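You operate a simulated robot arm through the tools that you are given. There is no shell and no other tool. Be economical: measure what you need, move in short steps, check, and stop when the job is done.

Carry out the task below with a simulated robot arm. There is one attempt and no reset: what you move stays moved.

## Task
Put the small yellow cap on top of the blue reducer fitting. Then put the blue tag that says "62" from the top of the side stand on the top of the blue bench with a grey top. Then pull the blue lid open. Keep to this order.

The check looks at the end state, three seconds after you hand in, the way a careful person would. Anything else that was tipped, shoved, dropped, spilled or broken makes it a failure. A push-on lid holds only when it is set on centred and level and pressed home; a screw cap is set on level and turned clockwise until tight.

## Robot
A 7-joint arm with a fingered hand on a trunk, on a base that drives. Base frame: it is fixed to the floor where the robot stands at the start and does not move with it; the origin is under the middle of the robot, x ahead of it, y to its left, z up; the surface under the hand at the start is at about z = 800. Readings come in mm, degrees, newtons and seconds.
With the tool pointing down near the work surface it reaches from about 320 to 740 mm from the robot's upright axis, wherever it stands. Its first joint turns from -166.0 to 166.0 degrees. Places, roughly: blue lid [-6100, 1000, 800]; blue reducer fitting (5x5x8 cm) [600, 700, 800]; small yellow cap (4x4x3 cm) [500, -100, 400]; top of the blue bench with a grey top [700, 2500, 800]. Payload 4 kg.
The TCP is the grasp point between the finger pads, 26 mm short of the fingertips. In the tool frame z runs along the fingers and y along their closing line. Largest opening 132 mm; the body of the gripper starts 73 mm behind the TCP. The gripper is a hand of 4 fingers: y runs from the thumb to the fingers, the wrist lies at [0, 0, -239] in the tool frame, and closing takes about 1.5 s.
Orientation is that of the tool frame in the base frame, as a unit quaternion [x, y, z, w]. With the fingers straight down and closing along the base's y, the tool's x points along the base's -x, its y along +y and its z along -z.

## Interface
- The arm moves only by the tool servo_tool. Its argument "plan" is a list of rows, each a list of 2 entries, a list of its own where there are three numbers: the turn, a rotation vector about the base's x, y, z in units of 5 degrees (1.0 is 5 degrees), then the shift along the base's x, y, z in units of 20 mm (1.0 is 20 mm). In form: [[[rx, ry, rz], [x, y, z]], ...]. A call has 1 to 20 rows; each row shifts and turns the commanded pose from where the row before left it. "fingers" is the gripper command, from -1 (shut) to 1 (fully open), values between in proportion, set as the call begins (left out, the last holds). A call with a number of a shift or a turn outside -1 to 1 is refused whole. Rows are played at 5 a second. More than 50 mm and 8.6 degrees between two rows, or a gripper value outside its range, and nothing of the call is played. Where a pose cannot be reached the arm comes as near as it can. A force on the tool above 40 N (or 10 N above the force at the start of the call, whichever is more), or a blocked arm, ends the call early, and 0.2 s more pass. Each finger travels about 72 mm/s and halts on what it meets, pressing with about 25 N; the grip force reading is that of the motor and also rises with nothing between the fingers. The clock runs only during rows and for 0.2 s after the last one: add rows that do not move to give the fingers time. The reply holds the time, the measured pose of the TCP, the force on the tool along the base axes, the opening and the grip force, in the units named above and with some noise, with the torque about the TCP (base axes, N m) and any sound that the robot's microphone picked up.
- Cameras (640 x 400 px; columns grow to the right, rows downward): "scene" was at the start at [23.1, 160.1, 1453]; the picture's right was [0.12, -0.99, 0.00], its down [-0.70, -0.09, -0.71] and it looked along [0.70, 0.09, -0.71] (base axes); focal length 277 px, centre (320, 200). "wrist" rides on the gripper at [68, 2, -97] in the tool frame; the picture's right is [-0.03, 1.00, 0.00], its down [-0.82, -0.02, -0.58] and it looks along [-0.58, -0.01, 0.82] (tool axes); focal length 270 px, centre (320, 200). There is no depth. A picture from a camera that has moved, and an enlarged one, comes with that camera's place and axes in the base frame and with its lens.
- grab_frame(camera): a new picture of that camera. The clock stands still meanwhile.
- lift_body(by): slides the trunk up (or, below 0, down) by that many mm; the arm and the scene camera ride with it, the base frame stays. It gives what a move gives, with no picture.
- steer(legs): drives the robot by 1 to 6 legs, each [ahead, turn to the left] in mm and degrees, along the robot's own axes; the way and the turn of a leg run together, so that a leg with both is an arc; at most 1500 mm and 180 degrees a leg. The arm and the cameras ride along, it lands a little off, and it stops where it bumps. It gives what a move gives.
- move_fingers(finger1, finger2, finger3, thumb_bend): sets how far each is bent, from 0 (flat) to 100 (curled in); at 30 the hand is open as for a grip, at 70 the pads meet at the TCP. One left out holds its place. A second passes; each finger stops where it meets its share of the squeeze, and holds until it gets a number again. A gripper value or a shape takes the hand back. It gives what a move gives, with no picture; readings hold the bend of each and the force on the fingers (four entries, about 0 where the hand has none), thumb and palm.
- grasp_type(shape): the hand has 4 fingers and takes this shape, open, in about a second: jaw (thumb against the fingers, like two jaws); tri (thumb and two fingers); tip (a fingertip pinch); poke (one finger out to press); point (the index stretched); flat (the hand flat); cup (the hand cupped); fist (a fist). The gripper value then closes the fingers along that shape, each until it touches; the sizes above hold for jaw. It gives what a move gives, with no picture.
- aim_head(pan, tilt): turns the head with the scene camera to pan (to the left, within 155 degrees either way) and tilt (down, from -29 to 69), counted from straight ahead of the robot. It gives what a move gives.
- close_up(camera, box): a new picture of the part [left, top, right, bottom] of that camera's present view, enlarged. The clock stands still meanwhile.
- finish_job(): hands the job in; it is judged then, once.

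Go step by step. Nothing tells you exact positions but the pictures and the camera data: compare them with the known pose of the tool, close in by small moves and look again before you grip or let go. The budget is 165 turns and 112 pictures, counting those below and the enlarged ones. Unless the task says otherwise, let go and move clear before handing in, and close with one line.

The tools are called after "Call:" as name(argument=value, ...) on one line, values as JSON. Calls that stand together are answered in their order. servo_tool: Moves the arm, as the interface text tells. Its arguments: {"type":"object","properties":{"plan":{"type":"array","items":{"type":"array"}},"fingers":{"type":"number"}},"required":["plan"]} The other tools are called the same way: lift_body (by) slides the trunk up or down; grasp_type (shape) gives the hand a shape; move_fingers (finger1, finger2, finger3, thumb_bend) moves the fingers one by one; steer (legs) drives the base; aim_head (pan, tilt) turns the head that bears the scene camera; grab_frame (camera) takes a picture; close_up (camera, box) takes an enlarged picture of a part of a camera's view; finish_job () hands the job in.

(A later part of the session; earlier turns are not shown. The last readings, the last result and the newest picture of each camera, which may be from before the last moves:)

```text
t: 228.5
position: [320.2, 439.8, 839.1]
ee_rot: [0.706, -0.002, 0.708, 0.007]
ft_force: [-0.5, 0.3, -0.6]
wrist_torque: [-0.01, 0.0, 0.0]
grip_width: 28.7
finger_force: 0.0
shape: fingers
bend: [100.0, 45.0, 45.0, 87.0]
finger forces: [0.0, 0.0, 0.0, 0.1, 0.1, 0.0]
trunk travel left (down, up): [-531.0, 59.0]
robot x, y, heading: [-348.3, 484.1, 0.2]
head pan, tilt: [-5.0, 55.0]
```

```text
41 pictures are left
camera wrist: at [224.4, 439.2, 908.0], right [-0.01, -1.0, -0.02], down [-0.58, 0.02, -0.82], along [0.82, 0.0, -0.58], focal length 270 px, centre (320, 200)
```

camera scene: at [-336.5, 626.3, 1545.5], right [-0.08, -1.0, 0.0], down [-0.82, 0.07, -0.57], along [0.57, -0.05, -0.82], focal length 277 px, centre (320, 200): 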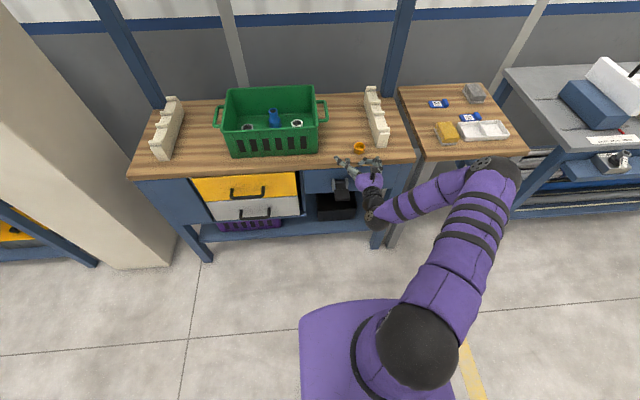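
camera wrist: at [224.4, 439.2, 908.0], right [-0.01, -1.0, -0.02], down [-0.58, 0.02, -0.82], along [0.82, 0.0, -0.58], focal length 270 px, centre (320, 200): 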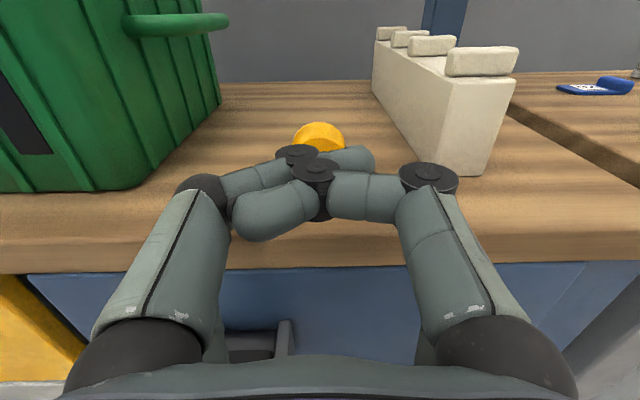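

Call:
servo_tool(plan=[[[0, 0, 0], [1, 0, 0]], [[0, 0, 0], [1, 0, 0]], [[0, 0, 0], [0.7, 0, 0]], [[0, 0, 0], [0.5, 0, 0]], [[0, 0, 0], [0, 0, 0]]])

Call:
move_fingers(finger2=80, finger3=80)

Call:
servo_tool(plan=[[[0, 0, 0], [0, 0, 0.5]], [[0, 0, 0], [0, 0, 1]], [[0, 0, 0], [0, 0, 1]], [[0, 0, 0], [0, 0, 1]], [[0, 0, 0], [0, 0, 1]], [[0, 0, 0], [-1, 0, 0.5]], [[0, 0, 0], [-1, 0, 0]], [[0, 0, 0], [-1, 0, 0]], [[0, 0, 0], [0, 0, 0]]])

Call:
grab_frame(camera="wrist")

```text
t: 229.7
position: [383.5, 439.4, 839.9]
ee_rot: [0.706, -0.002, 0.708, 0.007]
ft_force: [-0.7, -0.8, -0.5]
wrist_torque: [-0.01, 0.01, -0.01]
grip_width: 29.0
finger_force: 0.0
shape: fingers
bend: [100.0, 45.0, 45.0, 87.0]
finger forces: [0.0, 0.1, 0.0, 0.1, 0.1, 0.0]
trunk travel left (down, up): [-531.0, 59.0]
robot x, y, heading: [-352.3, 482.3, 0.3]
head pan, tilt: [-5.0, 55.0]
```

```text
t: 230.7
position: [382.4, 439.6, 839.5]
ee_rot: [0.707, -0.002, 0.708, 0.005]
ft_force: [0.0, -0.1, -0.4]
wrist_torque: [0.02, 0.01, 0.01]
grip_width: 28.8
finger_force: 7.0
shape: fingers
bend: [100.0, 60.0, 59.0, 87.0]
finger forces: [0.1, 7.2, 7.1, 0.0, 0.0, 0.0]
trunk travel left (down, up): [-531.0, 59.0]
robot x, y, heading: [-349.8, 480.8, 0.2]
head pan, tilt: [-5.0, 55.0]
```

```text
t: 232.7
position: [322.7, 438.6, 940.2]
ee_rot: [0.706, -0.002, 0.708, 0.007]
ft_force: [0.1, -0.6, -0.4]
wrist_torque: [-0.02, -0.02, -0.01]
grip_width: 29.1
finger_force: 7.2
shape: fingers
bend: [100.0, 60.0, 59.0, 87.0]
finger forces: [0.0, 7.0, 7.0, 0.0, 0.0, 0.1]
trunk travel left (down, up): [-531.0, 59.0]
robot x, y, heading: [-351.4, 478.5, 0.2]
head pan, tilt: [-5.0, 55.0]
```

```text
40 pictures are left
camera wrist: at [228.0, 438.7, 1008.4], right [-0.01, -1.0, -0.02], down [-0.58, 0.02, -0.82], along [0.82, 0.0, -0.58], focal length 270 px, centre (320, 200)
```

wrist: 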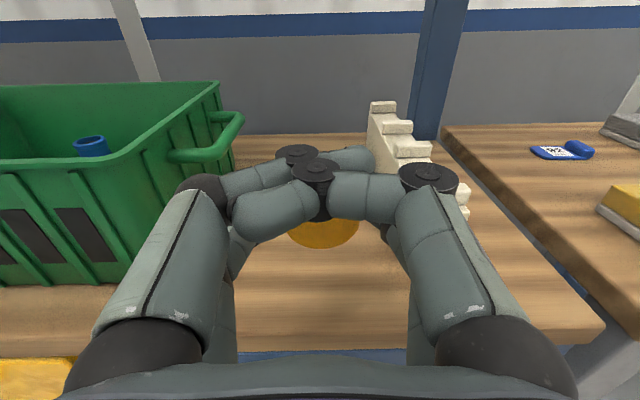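

The cap is regrasped. I'll tip the nose down so the opening faces down, raise it, and drive to the bin.

Call:
servo_tool(plan=[[[0, 1, 0], [-0.3, 0, 0.4]], [[0, 1, 0], [-0.3, 0, 0.4]], [[0, 1, 0], [-0.3, 0, 0.4]], [[0, 1, 0], [-0.3, 0, 0.4]], [[0, 1, 0], [-0.3, 0, 0.4]], [[0, 1, 0], [-0.3, 0, 0.4]], [[0, 1, 0], [-0.3, 0, 0.4]], [[0, 1, 0], [-0.3, 0, 0.4]], [[0, 1, 0], [-0.3, 0, 0.4]], [[0, 1, 0], [-0.3, 0, 0.4]], [[0, 1, 0], [-0.3, 0, 0.4]], [[0, 1, 0], [-0.3, 0, 0.4]], [[0, 1, 0], [-0.3, 0, 0.4]], [[0, 1, 0], [-0.3, 0, 0.4]], [[0, 1, 0], [-0.3, 0, 0.4]], [[0, 1, 0], [-0.3, 0, 0.4]], [[0, 1, 0], [-0.3, 0, 0.4]], [[0, 1, 0], [-0.3, 0, 0.4]], [[0, 0, 0], [0, 0, 0]]])

Call:
move_fingers(thumb_bend=0)

Call:
move_fingers(finger1=0)

Call:
steer(legs=[[0, 90], [420, 0], [0, -90], [250, 0]])

Call:
aim_head(pan=-20, tilt=48)

Call:
grab_frame(camera="wrist")

```text
t: 236.7
position: [215.4, 438.1, 1084.5]
ee_rot: [1.0, 0.003, -0.001, 0.006]
ft_force: [0.3, -0.7, 0.0]
wrist_torque: [0.02, -0.03, 0.02]
grip_width: 29.0
finger_force: 6.7
shape: fingers
bend: [100.0, 60.0, 60.0, 87.0]
finger forces: [0.0, 6.9, 6.9, 0.0, 0.1, 0.0]
trunk travel left (down, up): [-531.0, 59.0]
robot x, y, heading: [-352.3, 483.1, 0.6]
head pan, tilt: [-5.0, 55.0]
```

```text
t: 237.7
position: [214.5, 438.8, 1084.4]
ee_rot: [1.0, 0.002, 0.002, 0.006]
ft_force: [0.2, -0.8, 0.2]
wrist_torque: [-0.02, -0.03, 0.0]
grip_width: 68.9
finger_force: 7.4
shape: fingers
bend: [100.0, 60.0, 60.0, 0.0]
finger forces: [0.0, 6.9, 6.9, 0.0, 0.1, 0.0]
trunk travel left (down, up): [-531.0, 59.0]
robot x, y, heading: [-350.7, 482.4, 0.2]
head pan, tilt: [-5.0, 55.0]
```

```text
t: 238.7
position: [215.6, 438.6, 1083.0]
ee_rot: [1.0, 0.002, 0.001, 0.006]
ft_force: [-0.2, 0.9, -0.4]
wrist_torque: [0.02, -0.01, 0.01]
grip_width: 186.6
finger_force: 6.6
shape: fingers
bend: [0.0, 60.0, 60.0, 0.0]
finger forces: [0.1, 7.0, 6.8, 0.0, 0.0, 0.0]
trunk travel left (down, up): [-531.0, 59.0]
robot x, y, heading: [-353.8, 485.4, 0.3]
head pan, tilt: [-5.0, 55.0]
```

```text
t: 251.2
position: [458.8, 860.9, 1084.5]
ee_rot: [1.0, 0.005, 0.001, 0.006]
ft_force: [0.7, -0.4, -0.2]
wrist_torque: [0.01, 0.02, -0.02]
grip_width: 186.6
finger_force: 6.4
shape: fingers
bend: [0.0, 60.0, 60.0, 0.0]
finger forces: [0.0, 6.8, 6.9, 0.0, 0.1, 0.0]
trunk travel left (down, up): [-531.0, 59.0]
robot x, y, heading: [-103.1, 904.7, 0.5]
head pan, tilt: [-5.0, 55.0]
```

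```text
t: 252.0
position: [457.7, 860.1, 1084.3]
ee_rot: [1.0, 0.004, 0.001, 0.007]
ft_force: [0.2, -0.6, -0.2]
wrist_torque: [-0.01, 0.03, 0.01]
grip_width: 186.6
finger_force: 6.0
shape: fingers
bend: [0.0, 60.0, 60.0, 0.0]
finger forces: [0.0, 6.8, 6.9, 0.0, 0.0, 0.0]
trunk travel left (down, up): [-531.0, 59.0]
robot x, y, heading: [-102.7, 901.9, 0.6]
head pan, tilt: [-20.0, 48.0]
```

```text
39 pictures are left
camera wrist: at [528.4, 861.2, 1181.2], right [-0.02, -1.0, 0.01], down [-0.82, 0.02, 0.58], along [-0.58, 0.0, -0.82], focal length 270 px, centre (320, 200)
```

wrist: 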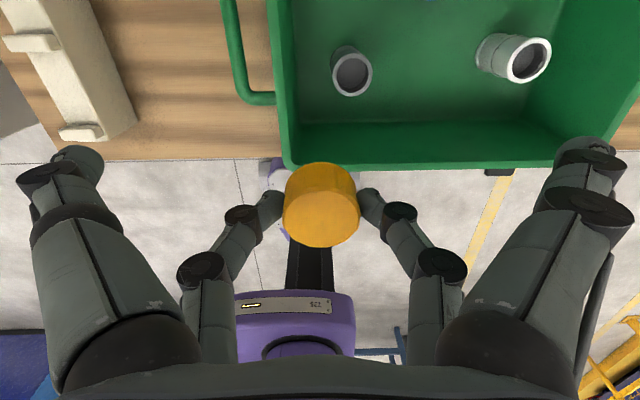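

The cap now faces opening-down. I'll go over the bin just short of the fitting and measure the offset.

Call:
servo_tool(plan=[[[0, 0, 0], [0.3, -0.9, 0]], [[0, 0, 0], [0.3, -0.9, 0]], [[0, 0, 0], [0.3, -0.9, 0]], [[0, 0, 0], [0.3, -0.9, 0]], [[0, 0, 0], [0.3, -0.9, 0]], [[0, 0, 0], [0.3, -0.9, 0]], [[0, 0, 0], [0.3, -0.95, 0]], [[0, 0, 0], [0, 0, -1]], [[0, 0, 0], [0, 0, -1]], [[0, 0, 0], [0, 0, -1]], [[0, 0, 0], [0, 0, -1]], [[0, 0, 0], [0, 0, -1]], [[0, 0, 0], [0, 0, -1]], [[0, 0, 0], [0, 0, -1]], [[0, 0, 0], [0, 0, 0]]])

Call:
close_up(camera="wrist", box=[160, 50, 480, 250])

Call:
grab_frame(camera="scene")

```text
t: 255.2
position: [501.1, 733.9, 943.2]
ee_rot: [1.0, 0.004, 0.001, 0.005]
ft_force: [-0.3, 0.0, 0.3]
wrist_torque: [0.02, 0.01, -0.02]
grip_width: 186.7
finger_force: 7.0
shape: fingers
bend: [0.0, 60.0, 60.0, 0.0]
finger forces: [0.1, 6.9, 6.9, 0.0, 0.0, 0.1]
trunk travel left (down, up): [-531.0, 59.0]
robot x, y, heading: [-105.4, 903.9, 0.4]
head pan, tilt: [-20.0, 48.0]
```

```text
2.00 times, centred on (320, 150) of wrist
camera zoom: at [570.2, 734.5, 1040.6], right [-0.02, -1.0, 0.01], down [-0.82, 0.02, 0.58], along [-0.58, 0.0, -0.82], focal length 541 px, centre (320, 300)
```

zoom: 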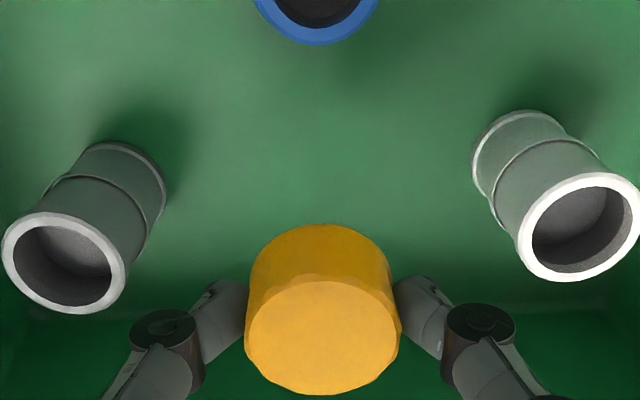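

```text
37 pictures are left
camera scene: at [-91.8, 1025.6, 1554.7], right [-0.33, -0.94, 0.0], down [-0.7, 0.25, -0.67], along [0.63, -0.22, -0.74], focal length 277 px, centre (320, 200)
```

scene: 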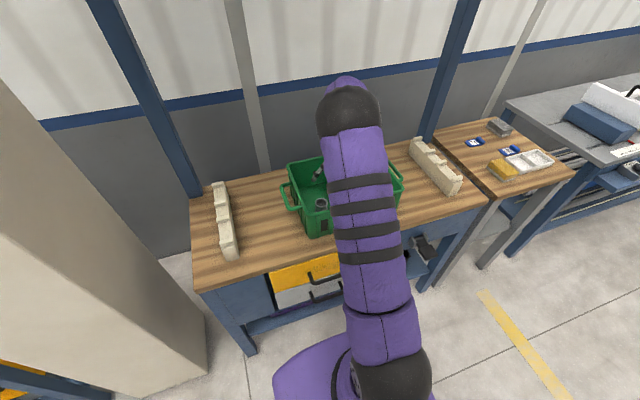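

Call:
close_up(camera="wrist", box=[240, 0, 400, 100])

```text
4.00 times, centred on (320, 50) of wrist
camera zoom: at [570.2, 734.5, 1040.6], right [-0.02, -1.0, 0.01], down [-0.82, 0.02, 0.58], along [-0.58, 0.0, -0.82], focal length 1081 px, centre (320, 800)
```

zoom: 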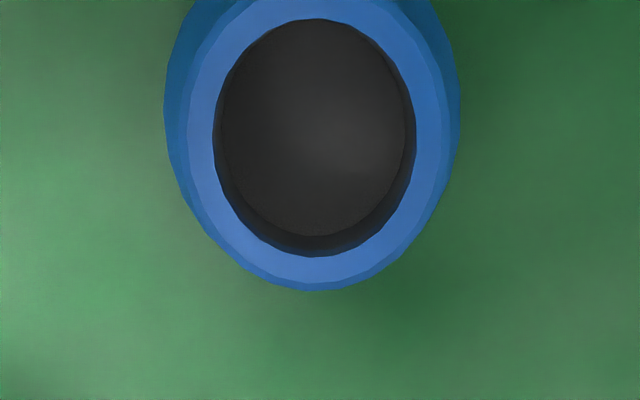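

The offset from cap to fitting is (+78.1, -0.6) mm. I'll shift over it and descend.

Call:
servo_tool(plan=[[[0, 0, 0], [0.976, -0.007, 0]], [[0, 0, 0], [0.976, -0.007, 0]], [[0, 0, 0], [0.976, -0.007, 0]], [[0, 0, 0], [0.976, -0.007, 0]], [[0, 0, 0], [0, 0, -0.4]], [[0, 0, 0], [0, 0, -0.3]], [[0, 0, 0], [0, 0, 0]]])

Call:
servo_tool(plan=[[[0, 0, 0], [0, 0, -0.1]], [[0, 0, 0], [0, 0, -0.1]], [[0, 0, 0], [0, 0, 0]]])

Call:
servo_tool(plan=[[[0, 0, 0], [0, 0, -0.1]], [[0, 0, 0], [0, 0, -0.1]], [[0, 0, 0], [0, 0, 0]]])

```text
t: 256.8
position: [577.3, 733.2, 928.8]
ee_rot: [1.0, 0.004, 0.0, 0.006]
ft_force: [0.4, -0.9, 0.4]
wrist_torque: [-0.02, 0.03, 0.01]
grip_width: 187.0
finger_force: 7.2
shape: fingers
bend: [0.0, 60.0, 60.0, 0.0]
finger forces: [0.1, 7.0, 7.0, 0.0, 0.0, 0.1]
trunk travel left (down, up): [-531.0, 59.0]
robot x, y, heading: [-109.5, 901.5, 0.4]
head pan, tilt: [-20.0, 48.0]
```

```text
t: 257.6
position: [580.1, 733.2, 925.8]
ee_rot: [1.0, 0.005, 0.001, 0.006]
ft_force: [0.3, 0.4, -1.2]
wrist_torque: [0.01, -0.01, 0.01]
grip_width: 186.5
finger_force: 6.6
shape: fingers
bend: [0.0, 60.0, 60.0, 0.0]
finger forces: [0.1, 6.9, 6.9, 0.0, 0.1, 0.0]
trunk travel left (down, up): [-531.0, 59.0]
robot x, y, heading: [-104.9, 901.3, 0.7]
head pan, tilt: [-20.0, 48.0]
```

```text
t: 258.4
position: [577.8, 733.7, 921.2]
ee_rot: [1.0, 0.004, 0.001, 0.006]
ft_force: [1.1, -0.7, 0.5]
wrist_torque: [-0.02, 0.0, -0.02]
grip_width: 186.6
finger_force: 7.0
shape: fingers
bend: [0.0, 60.0, 60.0, 0.0]
finger forces: [0.0, 7.0, 6.9, 0.0, 0.0, 0.0]
trunk travel left (down, up): [-531.0, 59.0]
robot x, y, heading: [-107.3, 900.2, 0.7]
head pan, tilt: [-20.0, 48.0]
```

Call:
servo_tool(plan=[[[0, 0, 0], [0, 0, -0.1]], [[0, 0, 0], [0, 0, -0.1]], [[0, 0, 0], [0, 0, 0]]])

Call:
servo_tool(plan=[[[0, 0, 0], [0, 0, -0.1]], [[0, 0, 0], [0, 0, -0.1]], [[0, 0, 0], [0, 0, 0]]])

Call:
servo_tool(plan=[[[0, 0, 0], [0, 0, -0.1]], [[0, 0, 0], [0, 0, -0.1]], [[0, 0, 0], [0, 0, 0]]])

```text
t: 259.2
position: [578.2, 732.4, 918.5]
ee_rot: [1.0, 0.004, 0.002, 0.007]
ft_force: [-0.3, -1.0, -0.3]
wrist_torque: [-0.01, -0.01, 0.03]
grip_width: 186.8
finger_force: 7.2
shape: fingers
bend: [0.0, 60.0, 60.0, 0.0]
finger forces: [0.1, 6.8, 6.9, 0.0, 0.1, 0.0]
trunk travel left (down, up): [-531.0, 59.0]
robot x, y, heading: [-106.8, 904.3, 0.3]
head pan, tilt: [-20.0, 48.0]
```

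```text
t: 260.0
position: [578.7, 733.1, 914.2]
ee_rot: [1.0, 0.004, 0.001, 0.006]
ft_force: [-0.4, 0.3, -1.2]
wrist_torque: [0.01, 0.01, -0.01]
grip_width: 186.7
finger_force: 6.8
shape: fingers
bend: [0.0, 60.0, 60.0, 0.0]
finger forces: [0.0, 6.9, 6.9, 0.0, 0.0, 0.1]
trunk travel left (down, up): [-531.0, 59.0]
robot x, y, heading: [-107.2, 903.9, 0.7]
head pan, tilt: [-20.0, 48.0]
```

```text
t: 260.8
position: [578.9, 734.1, 909.9]
ee_rot: [1.0, 0.005, 0.001, 0.006]
ft_force: [0.2, 0.4, 1.2]
wrist_torque: [-0.03, 0.02, 0.0]
grip_width: 186.4
finger_force: 7.1
shape: fingers
bend: [0.0, 60.0, 60.0, 0.0]
finger forces: [0.1, 7.3, 7.1, 0.1, 0.0, 0.0]
trunk travel left (down, up): [-531.0, 59.0]
robot x, y, heading: [-108.6, 903.4, 1.0]
head pan, tilt: [-20.0, 48.0]
```

Call:
servo_tool(plan=[[[0, 0, 0], [0, 0, -0.1]], [[0, 0, 0], [0, 0, -0.1]], [[0, 0, 0], [0, 0, 0]]])

Call:
grab_frame(camera="wrist")

```text
t: 261.6
position: [578.4, 733.2, 906.0]
ee_rot: [1.0, 0.006, 0.003, 0.008]
ft_force: [0.3, 0.9, 8.0]
wrist_torque: [0.02, 0.16, 0.05]
grip_width: 186.9
finger_force: 8.5
shape: fingers
bend: [0.0, 60.0, 60.0, 0.0]
finger forces: [0.0, 8.8, 9.1, 0.1, 0.0, 0.1]
trunk travel left (down, up): [-531.0, 59.0]
robot x, y, heading: [-106.9, 905.1, 0.6]
head pan, tilt: [-20.0, 48.0]
```

```text
35 pictures are left
camera wrist: at [648.1, 734.1, 1004.4], right [-0.02, -1.0, 0.01], down [-0.82, 0.02, 0.57], along [-0.57, 0.0, -0.82], focal length 270 px, centre (320, 200)
```

wrist: 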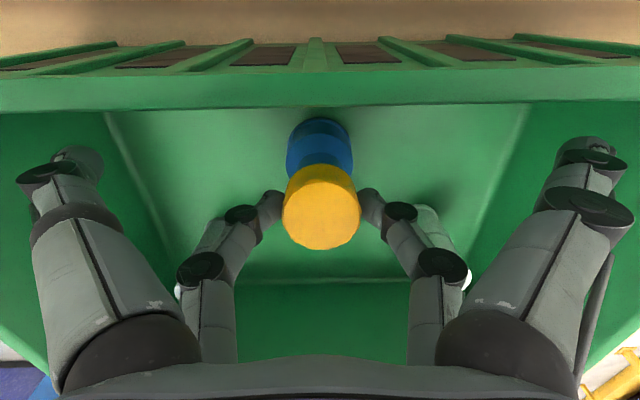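

The contact is centred exactly on the cap axis. I'll push a little more to engage it, then release.

Call:
servo_tool(plan=[[[0, 0, 0], [0, 0, -0.1]], [[0, 0, 0], [0, 0, -0.1]], [[0, 0, 0], [0, 0, 0]]])

```text
t: 262.4
position: [576.9, 733.4, 902.2]
ee_rot: [1.0, 0.004, 0.002, 0.007]
ft_force: [1.7, 0.5, 13.5]
wrist_torque: [0.01, 0.2, -0.02]
grip_width: 187.0
finger_force: 10.0
shape: fingers
bend: [0.0, 61.0, 61.0, 0.0]
finger forces: [0.1, 9.5, 9.8, 0.1, 0.0, 0.1]
trunk travel left (down, up): [-531.0, 59.0]
robot x, y, heading: [-108.3, 899.9, 0.2]
head pan, tilt: [-20.0, 48.0]
```

Call:
servo_tool(plan=[[[0, 0, 0], [0, 0, 0.1]], [[0, 0, 0], [0, 0, 0]]])

Call:
move_fingers(finger2=48, finger3=48)

Call:
grab_frame(camera="wrist")

```text
t: 263.0
position: [577.1, 732.7, 904.0]
ee_rot: [1.0, 0.005, 0.0, 0.006]
ft_force: [1.4, 0.8, 4.7]
wrist_torque: [0.06, 0.09, -0.02]
grip_width: 186.7
finger_force: 8.5
shape: fingers
bend: [0.0, 61.0, 61.0, 0.0]
finger forces: [0.1, 8.8, 9.1, 0.1, 0.0, 0.0]
trunk travel left (down, up): [-531.0, 59.0]
robot x, y, heading: [-107.6, 899.9, 0.5]
head pan, tilt: [-20.0, 48.0]
```

```text
t: 264.0
position: [579.1, 732.6, 904.6]
ee_rot: [1.0, 0.005, 0.001, 0.006]
ft_force: [0.3, 0.0, -0.2]
wrist_torque: [0.01, -0.01, -0.02]
grip_width: 186.9
finger_force: 0.1
shape: fingers
bend: [0.0, 48.0, 48.0, 0.0]
finger forces: [0.0, 0.0, 0.0, 0.1, 0.0, 0.0]
trunk travel left (down, up): [-531.0, 59.0]
robot x, y, heading: [-107.9, 903.8, 0.7]
head pan, tilt: [-20.0, 48.0]
```

```text
34 pictures are left
camera wrist: at [648.2, 733.7, 1001.3], right [-0.02, -1.0, 0.01], down [-0.82, 0.02, 0.58], along [-0.58, 0.0, -0.82], focal length 270 px, centre (320, 200)
```

wrist: 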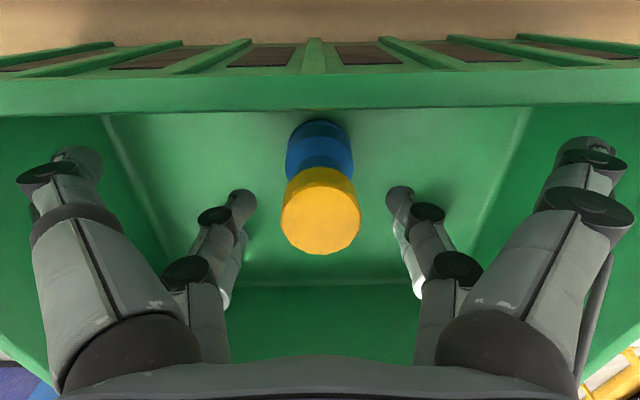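

The cap stays on. I'll rise, close the hand into a shut jaw as a pusher, and press the cap home from straight above.

Call:
servo_tool(plan=[[[0, 0, 0], [0, 0, 1]], [[0, 0, 0], [0, 0, 1]], [[0, 0, 0], [0, 0, 1]], [[0, 0, 0], [0, 0, 1]], [[0, 0, 0], [-0.9, 0, 0]], [[0, 0, 0], [0, 0, 0]]])

Call:
grasp_type(shape="jaw")

Call:
servo_tool(plan=[[[0, 0, 0], [0, 0, 0]], [[0, 0, 0], [0, 0, 0]], [[0, 0, 0], [0, 0, 0]], [[0, 0, 0], [0, 0, 0]], [[0, 0, 0], [0, 0, 0]], [[0, 0, 0], [0, 0, 0]], [[0, 0, 0], [0, 0, 0]], [[0, 0, 0], [0, 0, 0]], [[0, 0, 0], [0, 0, -0.5]], [[0, 0, 0], [0, 0, -0.5]], [[0, 0, 0], [0, 0, 0]]], fingers=-1)

Call:
grab_frame(camera="wrist")

```text
t: 265.4
position: [559.8, 732.3, 984.7]
ee_rot: [1.0, 0.004, 0.001, 0.006]
ft_force: [-0.1, 0.4, 1.4]
wrist_torque: [0.01, 0.01, -0.01]
grip_width: 186.9
finger_force: 0.0
shape: fingers
bend: [0.0, 48.0, 48.0, 0.0]
finger forces: [0.0, 0.0, 0.0, 0.0, 0.1, 0.0]
trunk travel left (down, up): [-531.0, 59.0]
robot x, y, heading: [-109.2, 903.3, 0.7]
head pan, tilt: [-20.0, 48.0]
```

```text
t: 266.3
position: [561.3, 733.1, 984.0]
ee_rot: [1.0, 0.004, 0.0, 0.006]
ft_force: [0.0, 0.4, -0.3]
wrist_torque: [0.02, -0.01, 0.01]
grip_width: 132.0
finger_force: 0.0
shape: jaw
bend: [30.0, 30.0, 30.0, 30.0]
finger forces: [0.0, 0.0, 0.1, 0.0, 0.0, 0.0]
trunk travel left (down, up): [-531.0, 59.0]
robot x, y, heading: [-106.1, 899.4, 0.5]
head pan, tilt: [-20.0, 48.0]
```

```text
t: 268.7
position: [561.0, 734.0, 964.2]
ee_rot: [1.0, 0.005, 0.001, 0.006]
ft_force: [0.0, 0.0, -0.3]
wrist_torque: [0.02, 0.02, 0.03]
grip_width: 0.0
finger_force: 24.7
shape: jaw
bend: [62.0, 63.0, 63.0, 70.0]
finger forces: [0.0, 0.1, 0.0, 0.1, 0.0, 0.0]
trunk travel left (down, up): [-531.0, 59.0]
robot x, y, heading: [-112.3, 902.2, 0.3]
head pan, tilt: [-20.0, 48.0]
```

```text
33 pictures are left
camera wrist: at [630.6, 734.1, 1061.0], right [-0.02, -1.0, 0.01], down [-0.82, 0.02, 0.58], along [-0.58, 0.0, -0.82], focal length 270 px, centre (320, 200)
```

wrist: 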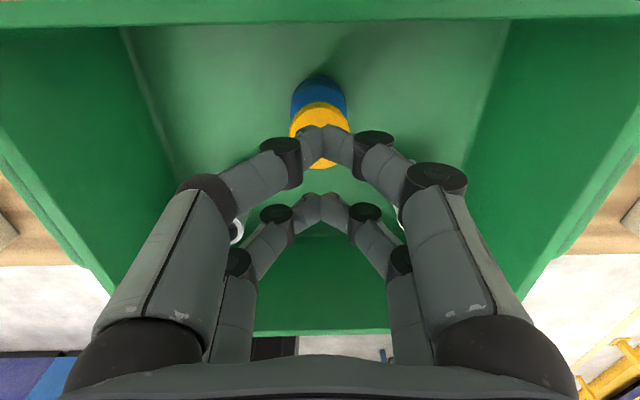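

Call:
servo_tool(plan=[[[0, 0, 0], [0, 0, -0.6]], [[0, 0, 0], [0, 0, -0.6]], [[0, 0, 0], [0, 0, -0.3]], [[0, 0, 0], [0, 0, -0.2]], [[0, 0, 0], [0, 0, -0.2]], [[0, 0, 0], [0, 0, -0.2]], [[0, 0, 0], [0, 0, -0.2]], [[0, 0, 0], [0, 0, 0]]])

```text
t: 270.1
position: [561.4, 731.6, 930.6]
ee_rot: [1.0, 0.004, 0.007, 0.009]
ft_force: [-3.5, 0.9, 17.1]
wrist_torque: [-0.02, 0.37, -0.02]
grip_width: 0.1
finger_force: 25.1
shape: jaw
bend: [62.0, 67.0, 67.0, 70.0]
finger forces: [0.0, 0.1, 0.0, 0.0, 0.0, 0.1]
trunk travel left (down, up): [-531.0, 59.0]
robot x, y, heading: [-105.2, 903.6, 0.5]
head pan, tilt: [-20.0, 48.0]
stopped in row 7: the force on the tool passed its limit at 43 N (the readings are from after the stop); the commanded pose is now the measured one
```

Call:
servo_tool(plan=[[[0, 0, 0], [0, 0, 1]], [[0, 0, 0], [0, 0, 1]], [[0, 0, 0], [0, 0, 1]], [[0, 0, 0], [0, 0, 1]], [[0, 0, 0], [0, 0, 1]], [[0, 0, 0], [0, -1, 1]], [[0, 0, 0], [0, -1, 1]], [[0, 0, 0], [0, -1, 0]], [[0, 0, 0], [0, -1, 0]], [[0, 0, 0], [0, -1, 0]], [[0, 0, 0], [0, -1, 0]], [[0, 0, 0], [0, -1, 0]], [[0, 0, 0], [0, -1, 0]], [[0, 0, 0], [0, -1, 0]]])

Call:
close_up(camera="scene", box=[290, 150, 370, 200])

```text
t: 273.1
position: [541.5, 573.4, 1060.7]
ee_rot: [1.0, 0.004, 0.005, 0.007]
ft_force: [-0.3, -0.1, 0.1]
wrist_torque: [-0.03, -0.03, 0.03]
grip_width: 0.2
finger_force: 25.0
shape: jaw
bend: [62.0, 66.0, 66.0, 70.0]
finger forces: [0.0, 0.0, 0.0, 0.0, 0.2, 0.0]
out of reach, approached as far as the arm can: row 12, 13, 14
trunk travel left (down, up): [-531.0, 59.0]
robot x, y, heading: [-111.8, 902.5, 0.5]
head pan, tilt: [-20.0, 48.0]
```

```text
8.00 times, centred on (330, 175) of scene
camera zoom: at [-91.5, 1025.2, 1554.7], right [-0.33, -0.94, 0.0], down [-0.7, 0.25, -0.67], along [0.63, -0.22, -0.74], focal length 2215 px, centre (240, 400)
```

zoom: 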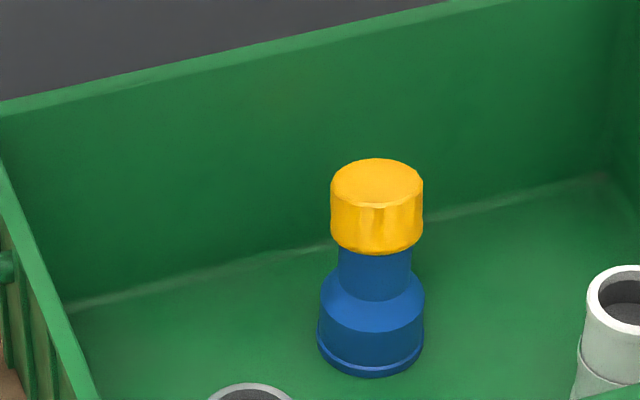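

The cap sits centred and level on the fitting. It came down to its cavity depth of about 11 mm and was pressed at over 40 N, so it is home. Next is the "62" tag: I'll unwind the hand yaw and drive to the side stand.

Call:
servo_tool(plan=[[[0, 0, 1], [-0.5, 0.5, 0.5]], [[0, 0, 1], [-0.5, 0.5, 0.5]], [[0, 0, 1], [-0.5, 0.5, 0.5]], [[0, 0, 1], [-0.5, 0.5, 0]], [[0, 0, 1], [-0.5, 0.5, 0]], [[0, 0, 1], [-0.5, 0.5, 0]], [[0, 0, 1], [-0.5, 0.5, 0]], [[0, 0, 1], [-0.5, 0.5, 0]], [[0, 0, 1], [-0.5, 0.5, 0]], [[0, 0, 1], [-0.5, 0.5, 0]], [[0, 0, 1], [-0.5, 0.5, 0]], [[0, 0, 1], [-0.5, 0.5, 0]], [[0, 0, 1], [0, 0.5, 0]], [[0, 0, 1], [0, 0.5, 0]], [[0, 0, 1], [0, 0.5, 0]], [[0, 0, 1], [0, 0.5, 0]], [[0, 0, 1], [0, 0.5, 0]], [[0, 0, 1], [0, 0.5, 0]]], fingers=0.6)

Call:
servo_tool(plan=[[[0, 0, 1], [0, 0, 0]], [[0, 0, 1], [0, 0, 0]], [[0, 0, 1], [0, 0, 0]], [[0, 0, 1], [0, 0, 0]], [[0, 0, 1], [0, 0, 0]], [[0, 0, 1], [0, 0, 0]], [[0, 0, 1], [0, 0, 0]], [[0, 0, 1], [0, 0, 0]], [[0, 0, 1], [0, 0, 0]], [[0, 0, 1], [0, 0, 0]], [[0, 0, 1], [0, 0, 0]], [[0, 0, 1], [0, 0, 0]], [[0, 0, 1], [0, 0, 0]], [[0, 0, 1], [0, 0, 0]], [[0, 0, 1], [0, 0, 0]], [[0, 0, 1], [0, 0, 0]], [[0, 0, 1], [0, 0, 0]], [[0, 0, 1], [0, 0, 0]]])

Call:
steer(legs=[[-350, 0], [0, -90], [940, 0], [0, 90], [430, 0]])

Call:
grab_frame(camera="wrist")

```text
t: 276.9
position: [550.9, 691.7, 1152.4]
ee_rot: [0.704, 0.71, 0.009, 0.002]
ft_force: [-0.3, 0.5, -0.2]
wrist_torque: [0.0, 0.02, -0.03]
grip_width: 105.2
finger_force: 0.1
shape: jaw
bend: [59.0, 59.0, 59.0, 45.0]
finger forces: [0.0, 0.0, 0.0, 0.0, 0.0, 0.1]
out of reach, approached as far as the arm can: row 1, 2, 3, 4, 5, 6, 7, 8, 9, 10, 11, 12, 13, 14, 15, 16, 17
trunk travel left (down, up): [-531.0, 59.0]
robot x, y, heading: [-110.4, 903.6, 0.6]
head pan, tilt: [-20.0, 48.0]
```

```text
t: 280.7
position: [548.7, 693.0, 1151.0]
ee_rot: [-0.005, 1.0, 0.007, -0.005]
ft_force: [-0.5, -0.4, 0.7]
wrist_torque: [0.04, -0.01, -0.02]
grip_width: 105.7
finger_force: 0.0
shape: jaw
bend: [59.0, 59.0, 59.0, 45.0]
finger forces: [0.0, 0.0, 0.1, 0.1, 0.1, 0.0]
trunk travel left (down, up): [-531.0, 59.0]
robot x, y, heading: [-110.1, 903.7, 0.6]
head pan, tilt: [-20.0, 48.0]
```

```text
t: 298.2
position: [637.8, -252.2, 1151.3]
ee_rot: [-0.001, 1.0, 0.008, -0.005]
ft_force: [0.4, 0.3, 0.1]
wrist_torque: [0.01, 0.02, -0.02]
grip_width: 105.4
finger_force: 0.0
shape: jaw
bend: [59.0, 59.0, 59.0, 45.0]
finger forces: [0.0, 0.1, 0.0, 0.1, 0.0, 0.1]
trunk travel left (down, up): [-531.0, 59.0]
robot x, y, heading: [-12.8, -33.7, -0.2]
head pan, tilt: [-20.0, 48.0]
```

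```text
31 pictures are left
camera wrist: at [571.1, -251.5, 1248.9], right [0.03, 1.0, 0.02], down [0.82, -0.03, 0.57], along [0.57, 0.0, -0.82], focal length 270 px, centre (320, 200)
```

wrist: 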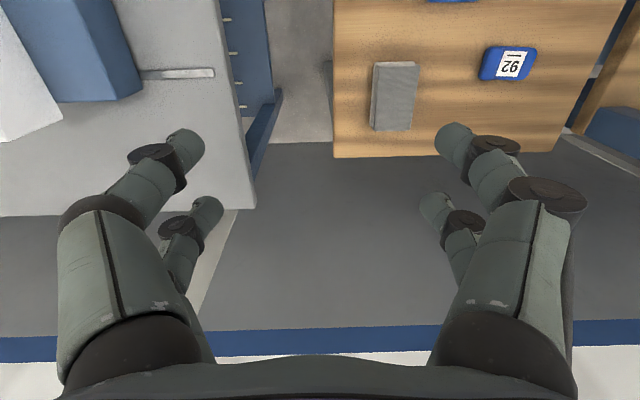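

Call:
servo_tool(plan=[[[0, 0, 0], [-0.7, 0.93, 0]], [[0, 0, 0], [-0.7, 0.93, 0]], [[0, 0, 0], [-0.7, 0.93, 0]], [[0, 0, 0], [-0.7, 0.93, 0]], [[0, 0, 0], [-0.7, 0.93, 0]], [[0, 0, 0], [-0.7, 0.93, 0]], [[0, 0, 0], [-0.7, 0.93, -1]], [[0, 0, 0], [-0.7, 0.93, -1]], [[0, 0, 0], [-0.7, 0.93, -1]], [[0, 0, 0], [-0.7, 0.93, -1]], [[0, 0, 0], [0, 0, -1]], [[0, 0, 0], [0, 0, -1]], [[0, 0, 0], [0, 0, -1]], [[0, 0, 0], [0, 0, 0]]])

Call:
grab_frame(camera="wrist")

```text
t: 301.2
position: [510.0, -72.9, 1018.3]
ee_rot: [0.0, 1.0, 0.008, -0.006]
ft_force: [0.7, -0.4, -0.9]
wrist_torque: [0.02, -0.01, -0.02]
grip_width: 105.3
finger_force: 0.1
shape: jaw
bend: [59.0, 59.0, 59.0, 45.0]
finger forces: [0.1, 0.0, 0.0, 0.0, 0.0, 0.0]
out of reach, approached as far as the arm can: row 1
trunk travel left (down, up): [-531.0, 59.0]
robot x, y, heading: [-17.3, -35.2, -0.3]
head pan, tilt: [-20.0, 48.0]
```

```text
30 pictures are left
camera wrist: at [444.5, -71.4, 1115.8], right [0.03, 1.0, 0.02], down [0.82, -0.03, 0.57], along [0.57, 0.0, -0.82], focal length 270 px, centre (320, 200)
```

wrist: 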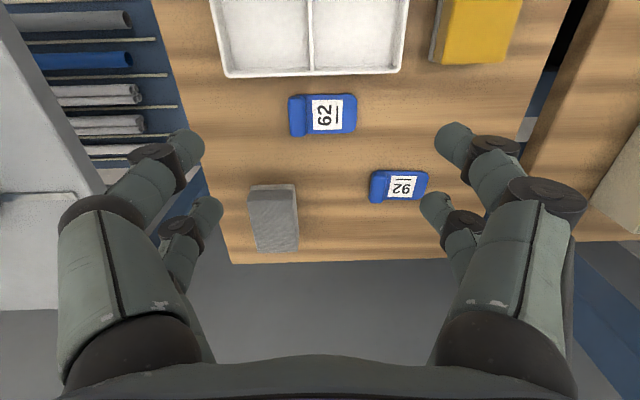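

Tag 62 is at about (541, -65), 78 mm long along y. I'll come down over it and grip it end to end.

Call:
servo_tool(plan=[[[0, 0, 0], [0.8, 0.2, -1]], [[0, 0, 0], [0.8, 0.2, -1]], [[0, 0, 0], [0, 0, -1]], [[0, 0, 0], [0, 0, -1]], [[0, 0, 0], [0, 0, -1]], [[0, 0, 0], [0, 0, -1]], [[0, 0, 0], [0, 0, -1]], [[0, 0, 0], [0, 0, -1]], [[0, 0, 0], [0, 0, 0]]])

Call:
grab_frame(camera="wrist")

```text
t: 303.2
position: [544.2, -63.7, 858.4]
ee_rot: [0.0, 1.0, 0.008, -0.005]
ft_force: [0.0, -1.1, 0.8]
wrist_torque: [0.0, 0.03, -0.01]
grip_width: 105.5
finger_force: 0.0
shape: jaw
bend: [59.0, 59.0, 59.0, 45.0]
finger forces: [0.0, 0.0, 0.1, 0.0, 0.1, 0.0]
trunk travel left (down, up): [-531.0, 59.0]
robot x, y, heading: [-19.3, -36.3, -0.1]
head pan, tilt: [-20.0, 48.0]
```

```text
29 pictures are left
camera wrist: at [477.7, -63.5, 956.0], right [0.03, 1.0, 0.02], down [0.82, -0.03, 0.57], along [0.57, 0.0, -0.82], focal length 270 px, centre (320, 200)
```

wrist: 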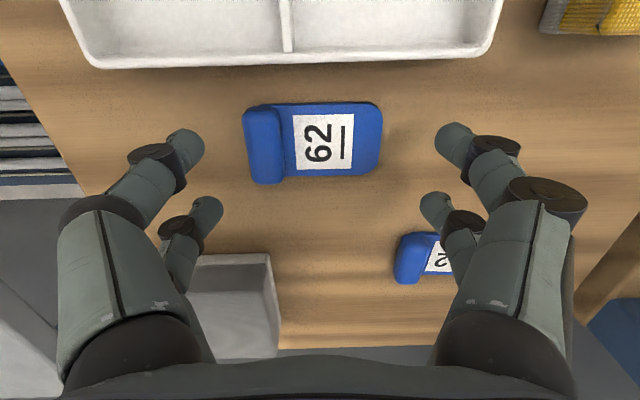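

Call:
servo_tool(plan=[[[0, 0, 0], [-0.15, -0.2, 0]], [[0, 0, 0], [0, 0, -0.8]], [[0, 0, 0], [0, 0, -0.4]], [[0, 0, 0], [0, 0, -0.15]], [[0, 0, 0], [0, 0, -0.1]], [[0, 0, 0], [0, 0, 0]]])

```text
t: 304.6
position: [538.9, -68.0, 829.6]
ee_rot: [0.0, 1.0, 0.009, -0.006]
ft_force: [-0.2, -0.3, -0.3]
wrist_torque: [-0.01, -0.02, -0.01]
grip_width: 105.5
finger_force: 0.0
shape: jaw
bend: [59.0, 59.0, 59.0, 45.0]
finger forces: [0.0, 0.0, 0.0, 0.0, 0.1, 0.0]
trunk travel left (down, up): [-531.0, 59.0]
robot x, y, heading: [-14.3, -36.9, -0.0]
head pan, tilt: [-20.0, 48.0]
```

Call:
servo_tool(plan=[[[0, 0, 0], [0, 0, -0.06]], [[0, 0, 0], [0, 0, 0]], [[0, 0, 0], [0, 0, 0]], [[0, 0, 0], [0, 0, 0]], [[0, 0, 0], [0, 0, 0]], [[0, 0, 0], [0, 0, 0]]], fingers=-0.2)

Call:
grab_frame(camera="wrist")

```text
t: 306.0
position: [539.8, -67.6, 828.9]
ee_rot: [0.0, 1.0, 0.008, -0.005]
ft_force: [1.9, -2.4, 12.8]
wrist_torque: [0.51, -0.02, -0.05]
grip_width: 64.8
finger_force: 25.3
shape: jaw
bend: [73.0, 73.0, 73.0, 70.0]
finger forces: [24.2, 24.3, 22.7, 0.1, 23.3, 0.0]
trunk travel left (down, up): [-531.0, 59.0]
robot x, y, heading: [-16.2, -37.0, 0.0]
head pan, tilt: [-20.0, 48.0]
```

```text
28 pictures are left
camera wrist: at [474.2, -67.8, 926.6], right [0.03, 1.0, 0.02], down [0.82, -0.03, 0.57], along [0.57, 0.0, -0.82], focal length 270 px, centre (320, 200)
```

wrist: 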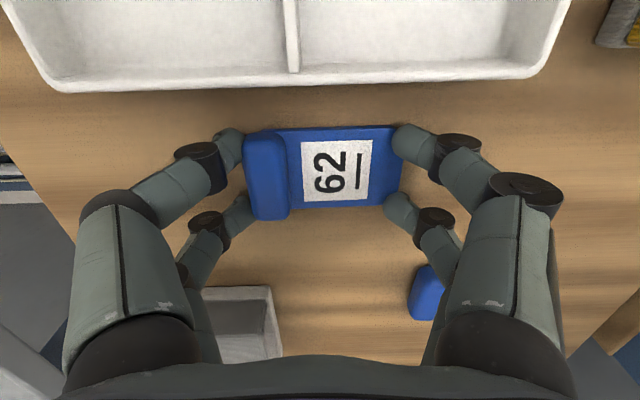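

All four fingers grip the tag. I'll lift and check.

Call:
servo_tool(plan=[[[0, 0, 0], [0, 0, 0.5]], [[0, 0, 0], [0, 0, 1]], [[0, 0, 0], [0, 0, 1]], [[0, 0, 0], [0, 0, 1]], [[0, 0, 0], [0, 0, 1]], [[0, 0, 0], [0, 0, 1]], [[0, 0, 0], [0, 0, 1]], [[0, 0, 0], [0, 0, 1]], [[0, 0, 0], [-1, 0, 1]], [[0, 0, 0], [-1, 0, 1]], [[0, 0, 0], [-1, 0, 1]], [[0, 0, 0], [0, 0, 0]]])

Call:
grab_frame(camera="wrist")

```text
t: 308.6
position: [478.3, -68.4, 1038.0]
ee_rot: [0.0, 1.0, 0.008, -0.005]
ft_force: [0.1, 0.0, -0.3]
wrist_torque: [0.04, -0.02, 0.0]
grip_width: 64.1
finger_force: 25.1
shape: jaw
bend: [72.0, 73.0, 73.0, 70.0]
finger forces: [23.8, 24.1, 22.0, 0.0, 22.5, 0.1]
trunk travel left (down, up): [-531.0, 59.0]
robot x, y, heading: [-19.3, -36.5, -0.1]
head pan, tilt: [-20.0, 48.0]
```

```text
27 pictures are left
camera wrist: at [413.6, -67.5, 1135.9], right [0.03, 1.0, 0.02], down [0.82, -0.03, 0.57], along [0.57, 0.0, -0.82], focal length 270 px, centre (320, 200)
```

wrist: 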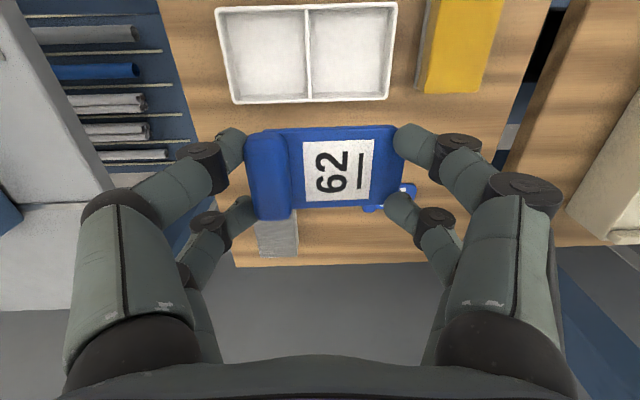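

The tag is held. I'll drive to the grey-topped blue bench.

Call:
steer(legs=[[-500, 0], [0, 90], [1250, 0], [1250, 0], [0, -90]])

Call:
aim_head(pan=10, tilt=35)

Call:
grab_frame(camera="scene")

```text
t: 331.9
position: [25.0, 2435.7, 1037.8]
ee_rot: [0.012, 1.0, 0.009, -0.005]
ft_force: [0.6, 0.3, -0.7]
wrist_torque: [0.01, -0.03, 0.0]
grip_width: 64.1
finger_force: 25.2
shape: jaw
bend: [72.0, 72.0, 73.0, 70.0]
finger forces: [22.8, 24.0, 22.0, 0.0, 22.4, 0.1]
trunk travel left (down, up): [-531.0, 59.0]
robot x, y, heading: [-469.1, 2478.3, -1.4]
head pan, tilt: [-20.0, 48.0]
```

```text
t: 332.8
position: [24.6, 2434.4, 1037.8]
ee_rot: [0.012, 1.0, 0.009, -0.005]
ft_force: [-0.2, 0.8, -0.4]
wrist_torque: [-0.04, -0.02, 0.0]
grip_width: 64.0
finger_force: 24.5
shape: jaw
bend: [72.0, 72.0, 73.0, 70.0]
finger forces: [22.8, 24.0, 22.2, 0.0, 22.4, 0.0]
trunk travel left (down, up): [-531.0, 59.0]
robot x, y, heading: [-470.9, 2480.7, -1.7]
head pan, tilt: [10.0, 35.0]
```

```text
26 pictures are left
camera scene: at [-436.9, 2642.8, 1573.7], right [0.15, -0.99, 0.0], down [-0.57, -0.08, -0.82], along [0.81, 0.12, -0.57], focal length 277 px, centre (320, 200)
```

scene: 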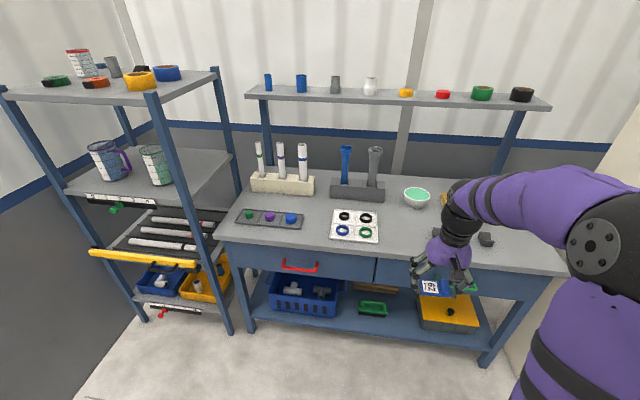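

The grey bench has a free spot around (430, 2415), between the white tile and a dark hook. I'll drive up and check with the wrist camera.

Call:
steer(legs=[[400, 0]])

Call:
grab_frame(camera="wrist")

```text
t: 335.3
position: [424.5, 2424.1, 1037.8]
ee_rot: [0.011, 1.0, 0.008, -0.005]
ft_force: [-0.7, -0.4, -0.4]
wrist_torque: [0.02, 0.03, 0.01]
grip_width: 64.2
finger_force: 25.4
shape: jaw
bend: [72.0, 72.0, 73.0, 70.0]
finger forces: [22.8, 24.0, 22.0, 0.1, 22.5, 0.1]
trunk travel left (down, up): [-531.0, 59.0]
robot x, y, heading: [-70.4, 2467.5, -1.4]
head pan, tilt: [10.0, 35.0]
```

```text
25 pictures are left
camera wrist: at [358.9, 2425.7, 1135.7], right [0.05, 1.0, 0.02], down [0.82, -0.05, 0.57], along [0.57, -0.01, -0.82], focal length 270 px, centre (320, 200)
```

wrist: 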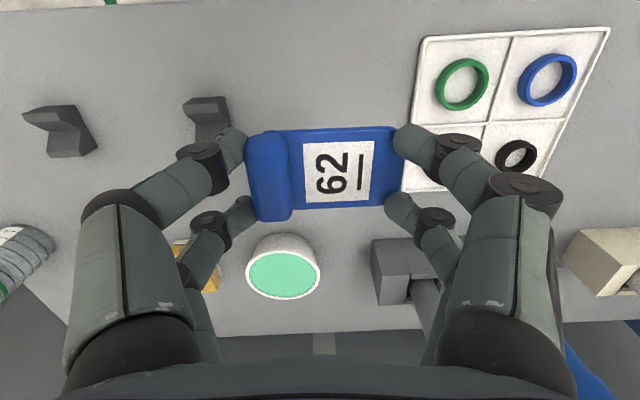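

The spot under the tag is clear. I'll lower it.

Call:
servo_tool(plan=[[[0, 0, 0], [0, -0.3, -1]], [[0, 0, 0], [0, 0, -1]], [[0, 0, 0], [0, 0, -1]], [[0, 0, 0], [0, 0, -1]], [[0, 0, 0], [0, 0, -1]], [[0, 0, 0], [0, 0, -1]], [[0, 0, 0], [0, 0, -1]], [[0, 0, 0], [0, 0, -1]], [[0, 0, 0], [0, 0, -1]], [[0, 0, 0], [0, 0, -0.9]], [[0, 0, 0], [0, 0, 0]]])

Call:
servo_tool(plan=[[[0, 0, 0], [0, 0, -0.15]], [[0, 0, 0], [0, 0, -0.15]], [[0, 0, 0], [0, 0, -0.1]], [[0, 0, 0], [0, 0, 0]]])

```text
t: 337.7
position: [424.8, 2416.9, 840.6]
ee_rot: [0.012, 1.0, 0.008, -0.005]
ft_force: [-0.4, -0.5, -0.7]
wrist_torque: [-0.01, 0.01, 0.03]
grip_width: 64.1
finger_force: 25.1
shape: jaw
bend: [72.0, 72.0, 73.0, 70.0]
finger forces: [22.8, 24.2, 22.1, 0.0, 22.4, 0.0]
trunk travel left (down, up): [-531.0, 59.0]
robot x, y, heading: [-70.0, 2468.0, -1.5]
head pan, tilt: [10.0, 35.0]
```

```text
t: 338.7
position: [424.5, 2418.1, 833.7]
ee_rot: [0.012, 1.0, 0.008, -0.006]
ft_force: [-0.1, 0.1, -0.2]
wrist_torque: [0.01, 0.04, 0.02]
grip_width: 63.9
finger_force: 25.0
shape: jaw
bend: [72.0, 72.0, 73.0, 70.0]
finger forces: [22.8, 24.1, 22.1, 0.0, 22.3, 0.0]
trunk travel left (down, up): [-531.0, 59.0]
robot x, y, heading: [-70.8, 2464.1, -1.3]
head pan, tilt: [10.0, 35.0]
```

Call:
servo_tool(plan=[[[0, 0, 0], [0, 0, -0.1]], [[0, 0, 0], [0, 0, -0.1]], [[0, 0, 0], [0, 0, 0]]])

```text
t: 339.5
position: [424.3, 2418.0, 828.5]
ee_rot: [0.012, 1.0, 0.008, -0.003]
ft_force: [-1.0, -0.4, 15.4]
wrist_torque: [0.73, 0.04, 0.03]
grip_width: 64.0
finger_force: 25.2
shape: jaw
bend: [72.0, 73.0, 73.0, 70.0]
finger forces: [23.1, 25.0, 22.1, 0.0, 22.6, 0.0]
trunk travel left (down, up): [-531.0, 59.0]
robot x, y, heading: [-75.9, 2467.2, -1.6]
head pan, tilt: [10.0, 35.0]
```

It's in contact. I'll ease up slightly, open, and rise.

Call:
servo_tool(plan=[[[0, 0, 0], [0, 0, 0.06]], [[0, 0, 0], [0, 0, 0]]])

Call:
servo_tool(plan=[[[0, 0, 0], [0, 0, 0]], [[0, 0, 0], [0, 0, 0]], [[0, 0, 0], [0, 0, 0]], [[0, 0, 0], [0, 0, 0]], [[0, 0, 0], [0, 0, 0.5]], [[0, 0, 0], [0, 0, 1]], [[0, 0, 0], [0, 0, 1]], [[0, 0, 0], [0, 0, 1]], [[0, 0, 0], [0, 0, 1]], [[0, 0, 0], [0, 0, 1]], [[0, 0, 0], [0, 0, 1]], [[0, 0, 0], [0, 0, 1]], [[0, 0, 0], [0, 0, 1]], [[0, 0, 0], [0, 0, 1]], [[0, 0, 0], [0, 0, 1]]], fingers=0.5)

Call:
grab_frame(camera="wrist")

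```text
t: 340.1
position: [424.7, 2417.7, 829.4]
ee_rot: [0.012, 1.0, 0.008, -0.004]
ft_force: [1.4, -1.0, 9.9]
wrist_torque: [0.42, -0.04, -0.01]
grip_width: 63.8
finger_force: 25.6
shape: jaw
bend: [72.0, 72.0, 73.0, 70.0]
finger forces: [22.6, 24.8, 22.2, 0.0, 22.6, 0.1]
trunk travel left (down, up): [-531.0, 59.0]
robot x, y, heading: [-67.6, 2465.4, -1.5]
head pan, tilt: [10.0, 35.0]
```

```text
t: 343.3
position: [423.7, 2417.1, 1038.8]
ee_rot: [0.012, 1.0, 0.007, -0.005]
ft_force: [0.0, 0.8, 0.1]
wrist_torque: [-0.02, -0.02, -0.02]
grip_width: 98.8
finger_force: 0.0
shape: jaw
bend: [64.0, 64.0, 64.0, 51.0]
finger forces: [0.1, 0.0, 0.0, 0.1, 0.0, 0.1]
trunk travel left (down, up): [-531.0, 59.0]
robot x, y, heading: [-76.2, 2468.2, -1.6]
head pan, tilt: [10.0, 35.0]
```

```text
24 pictures are left
camera wrist: at [358.1, 2419.4, 1137.0], right [0.05, 1.0, 0.02], down [0.82, -0.05, 0.57], along [0.57, -0.01, -0.82], focal length 270 px, centre (320, 200)
```

wrist: 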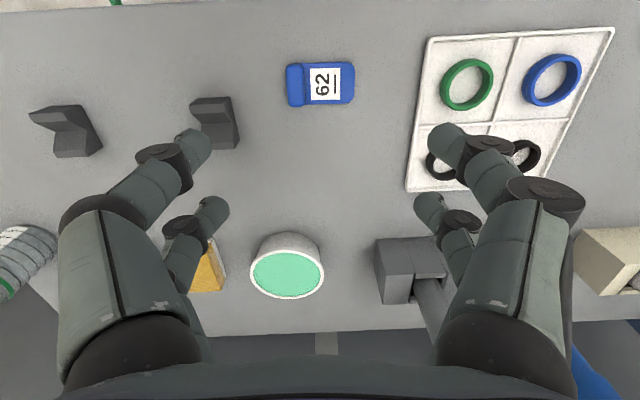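

Tag 62 lies flat on the grey bench. Next is the blue lid far behind me, at (-6100, 1000). I'll drive back toward the open aisle and look for a route.

Call:
steer(legs=[[-700, 0], [0, -88], [1200, 0], [1000, 0]])

Call:
aim_head(pan=30, tilt=25)

Call:
grab_frame(camera="scene")

```text
t: 361.8
position: [-789.6, -217.2, 1038.3]
ee_rot: [0.704, 0.711, 0.009, 0.002]
ft_force: [-0.2, -0.8, 0.6]
wrist_torque: [0.03, -0.02, -0.05]
grip_width: 98.6
finger_force: 0.0
shape: jaw
bend: [64.0, 64.0, 64.0, 51.0]
finger forces: [0.1, 0.0, 0.0, 0.0, 0.0, 0.1]
trunk travel left (down, up): [-531.0, 59.0]
robot x, y, heading: [-758.0, 282.3, -89.5]
head pan, tilt: [10.0, 35.0]
```

```text
t: 362.6
position: [-789.6, -217.4, 1039.6]
ee_rot: [0.703, 0.711, 0.01, 0.002]
ft_force: [-0.5, 0.1, 0.2]
wrist_torque: [-0.01, 0.0, -0.02]
grip_width: 98.7
finger_force: 0.0
shape: jaw
bend: [64.0, 64.0, 64.0, 51.0]
finger forces: [0.0, 0.0, 0.0, 0.1, 0.0, 0.0]
trunk travel left (down, up): [-531.0, 59.0]
robot x, y, heading: [-756.0, 276.7, -89.5]
head pan, tilt: [30.0, 25.0]
```

```text
23 pictures are left
camera scene: at [-555.0, 258.1, 1589.4], right [-0.86, -0.51, 0.0], down [-0.21, 0.36, -0.91], along [0.46, -0.78, -0.42], focal length 277 px, centre (320, 200)
```

scene: 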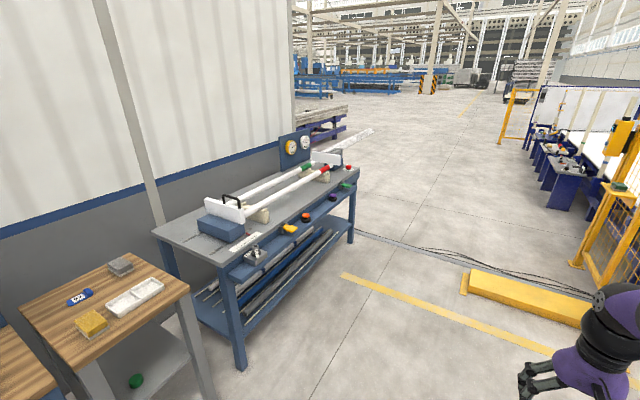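

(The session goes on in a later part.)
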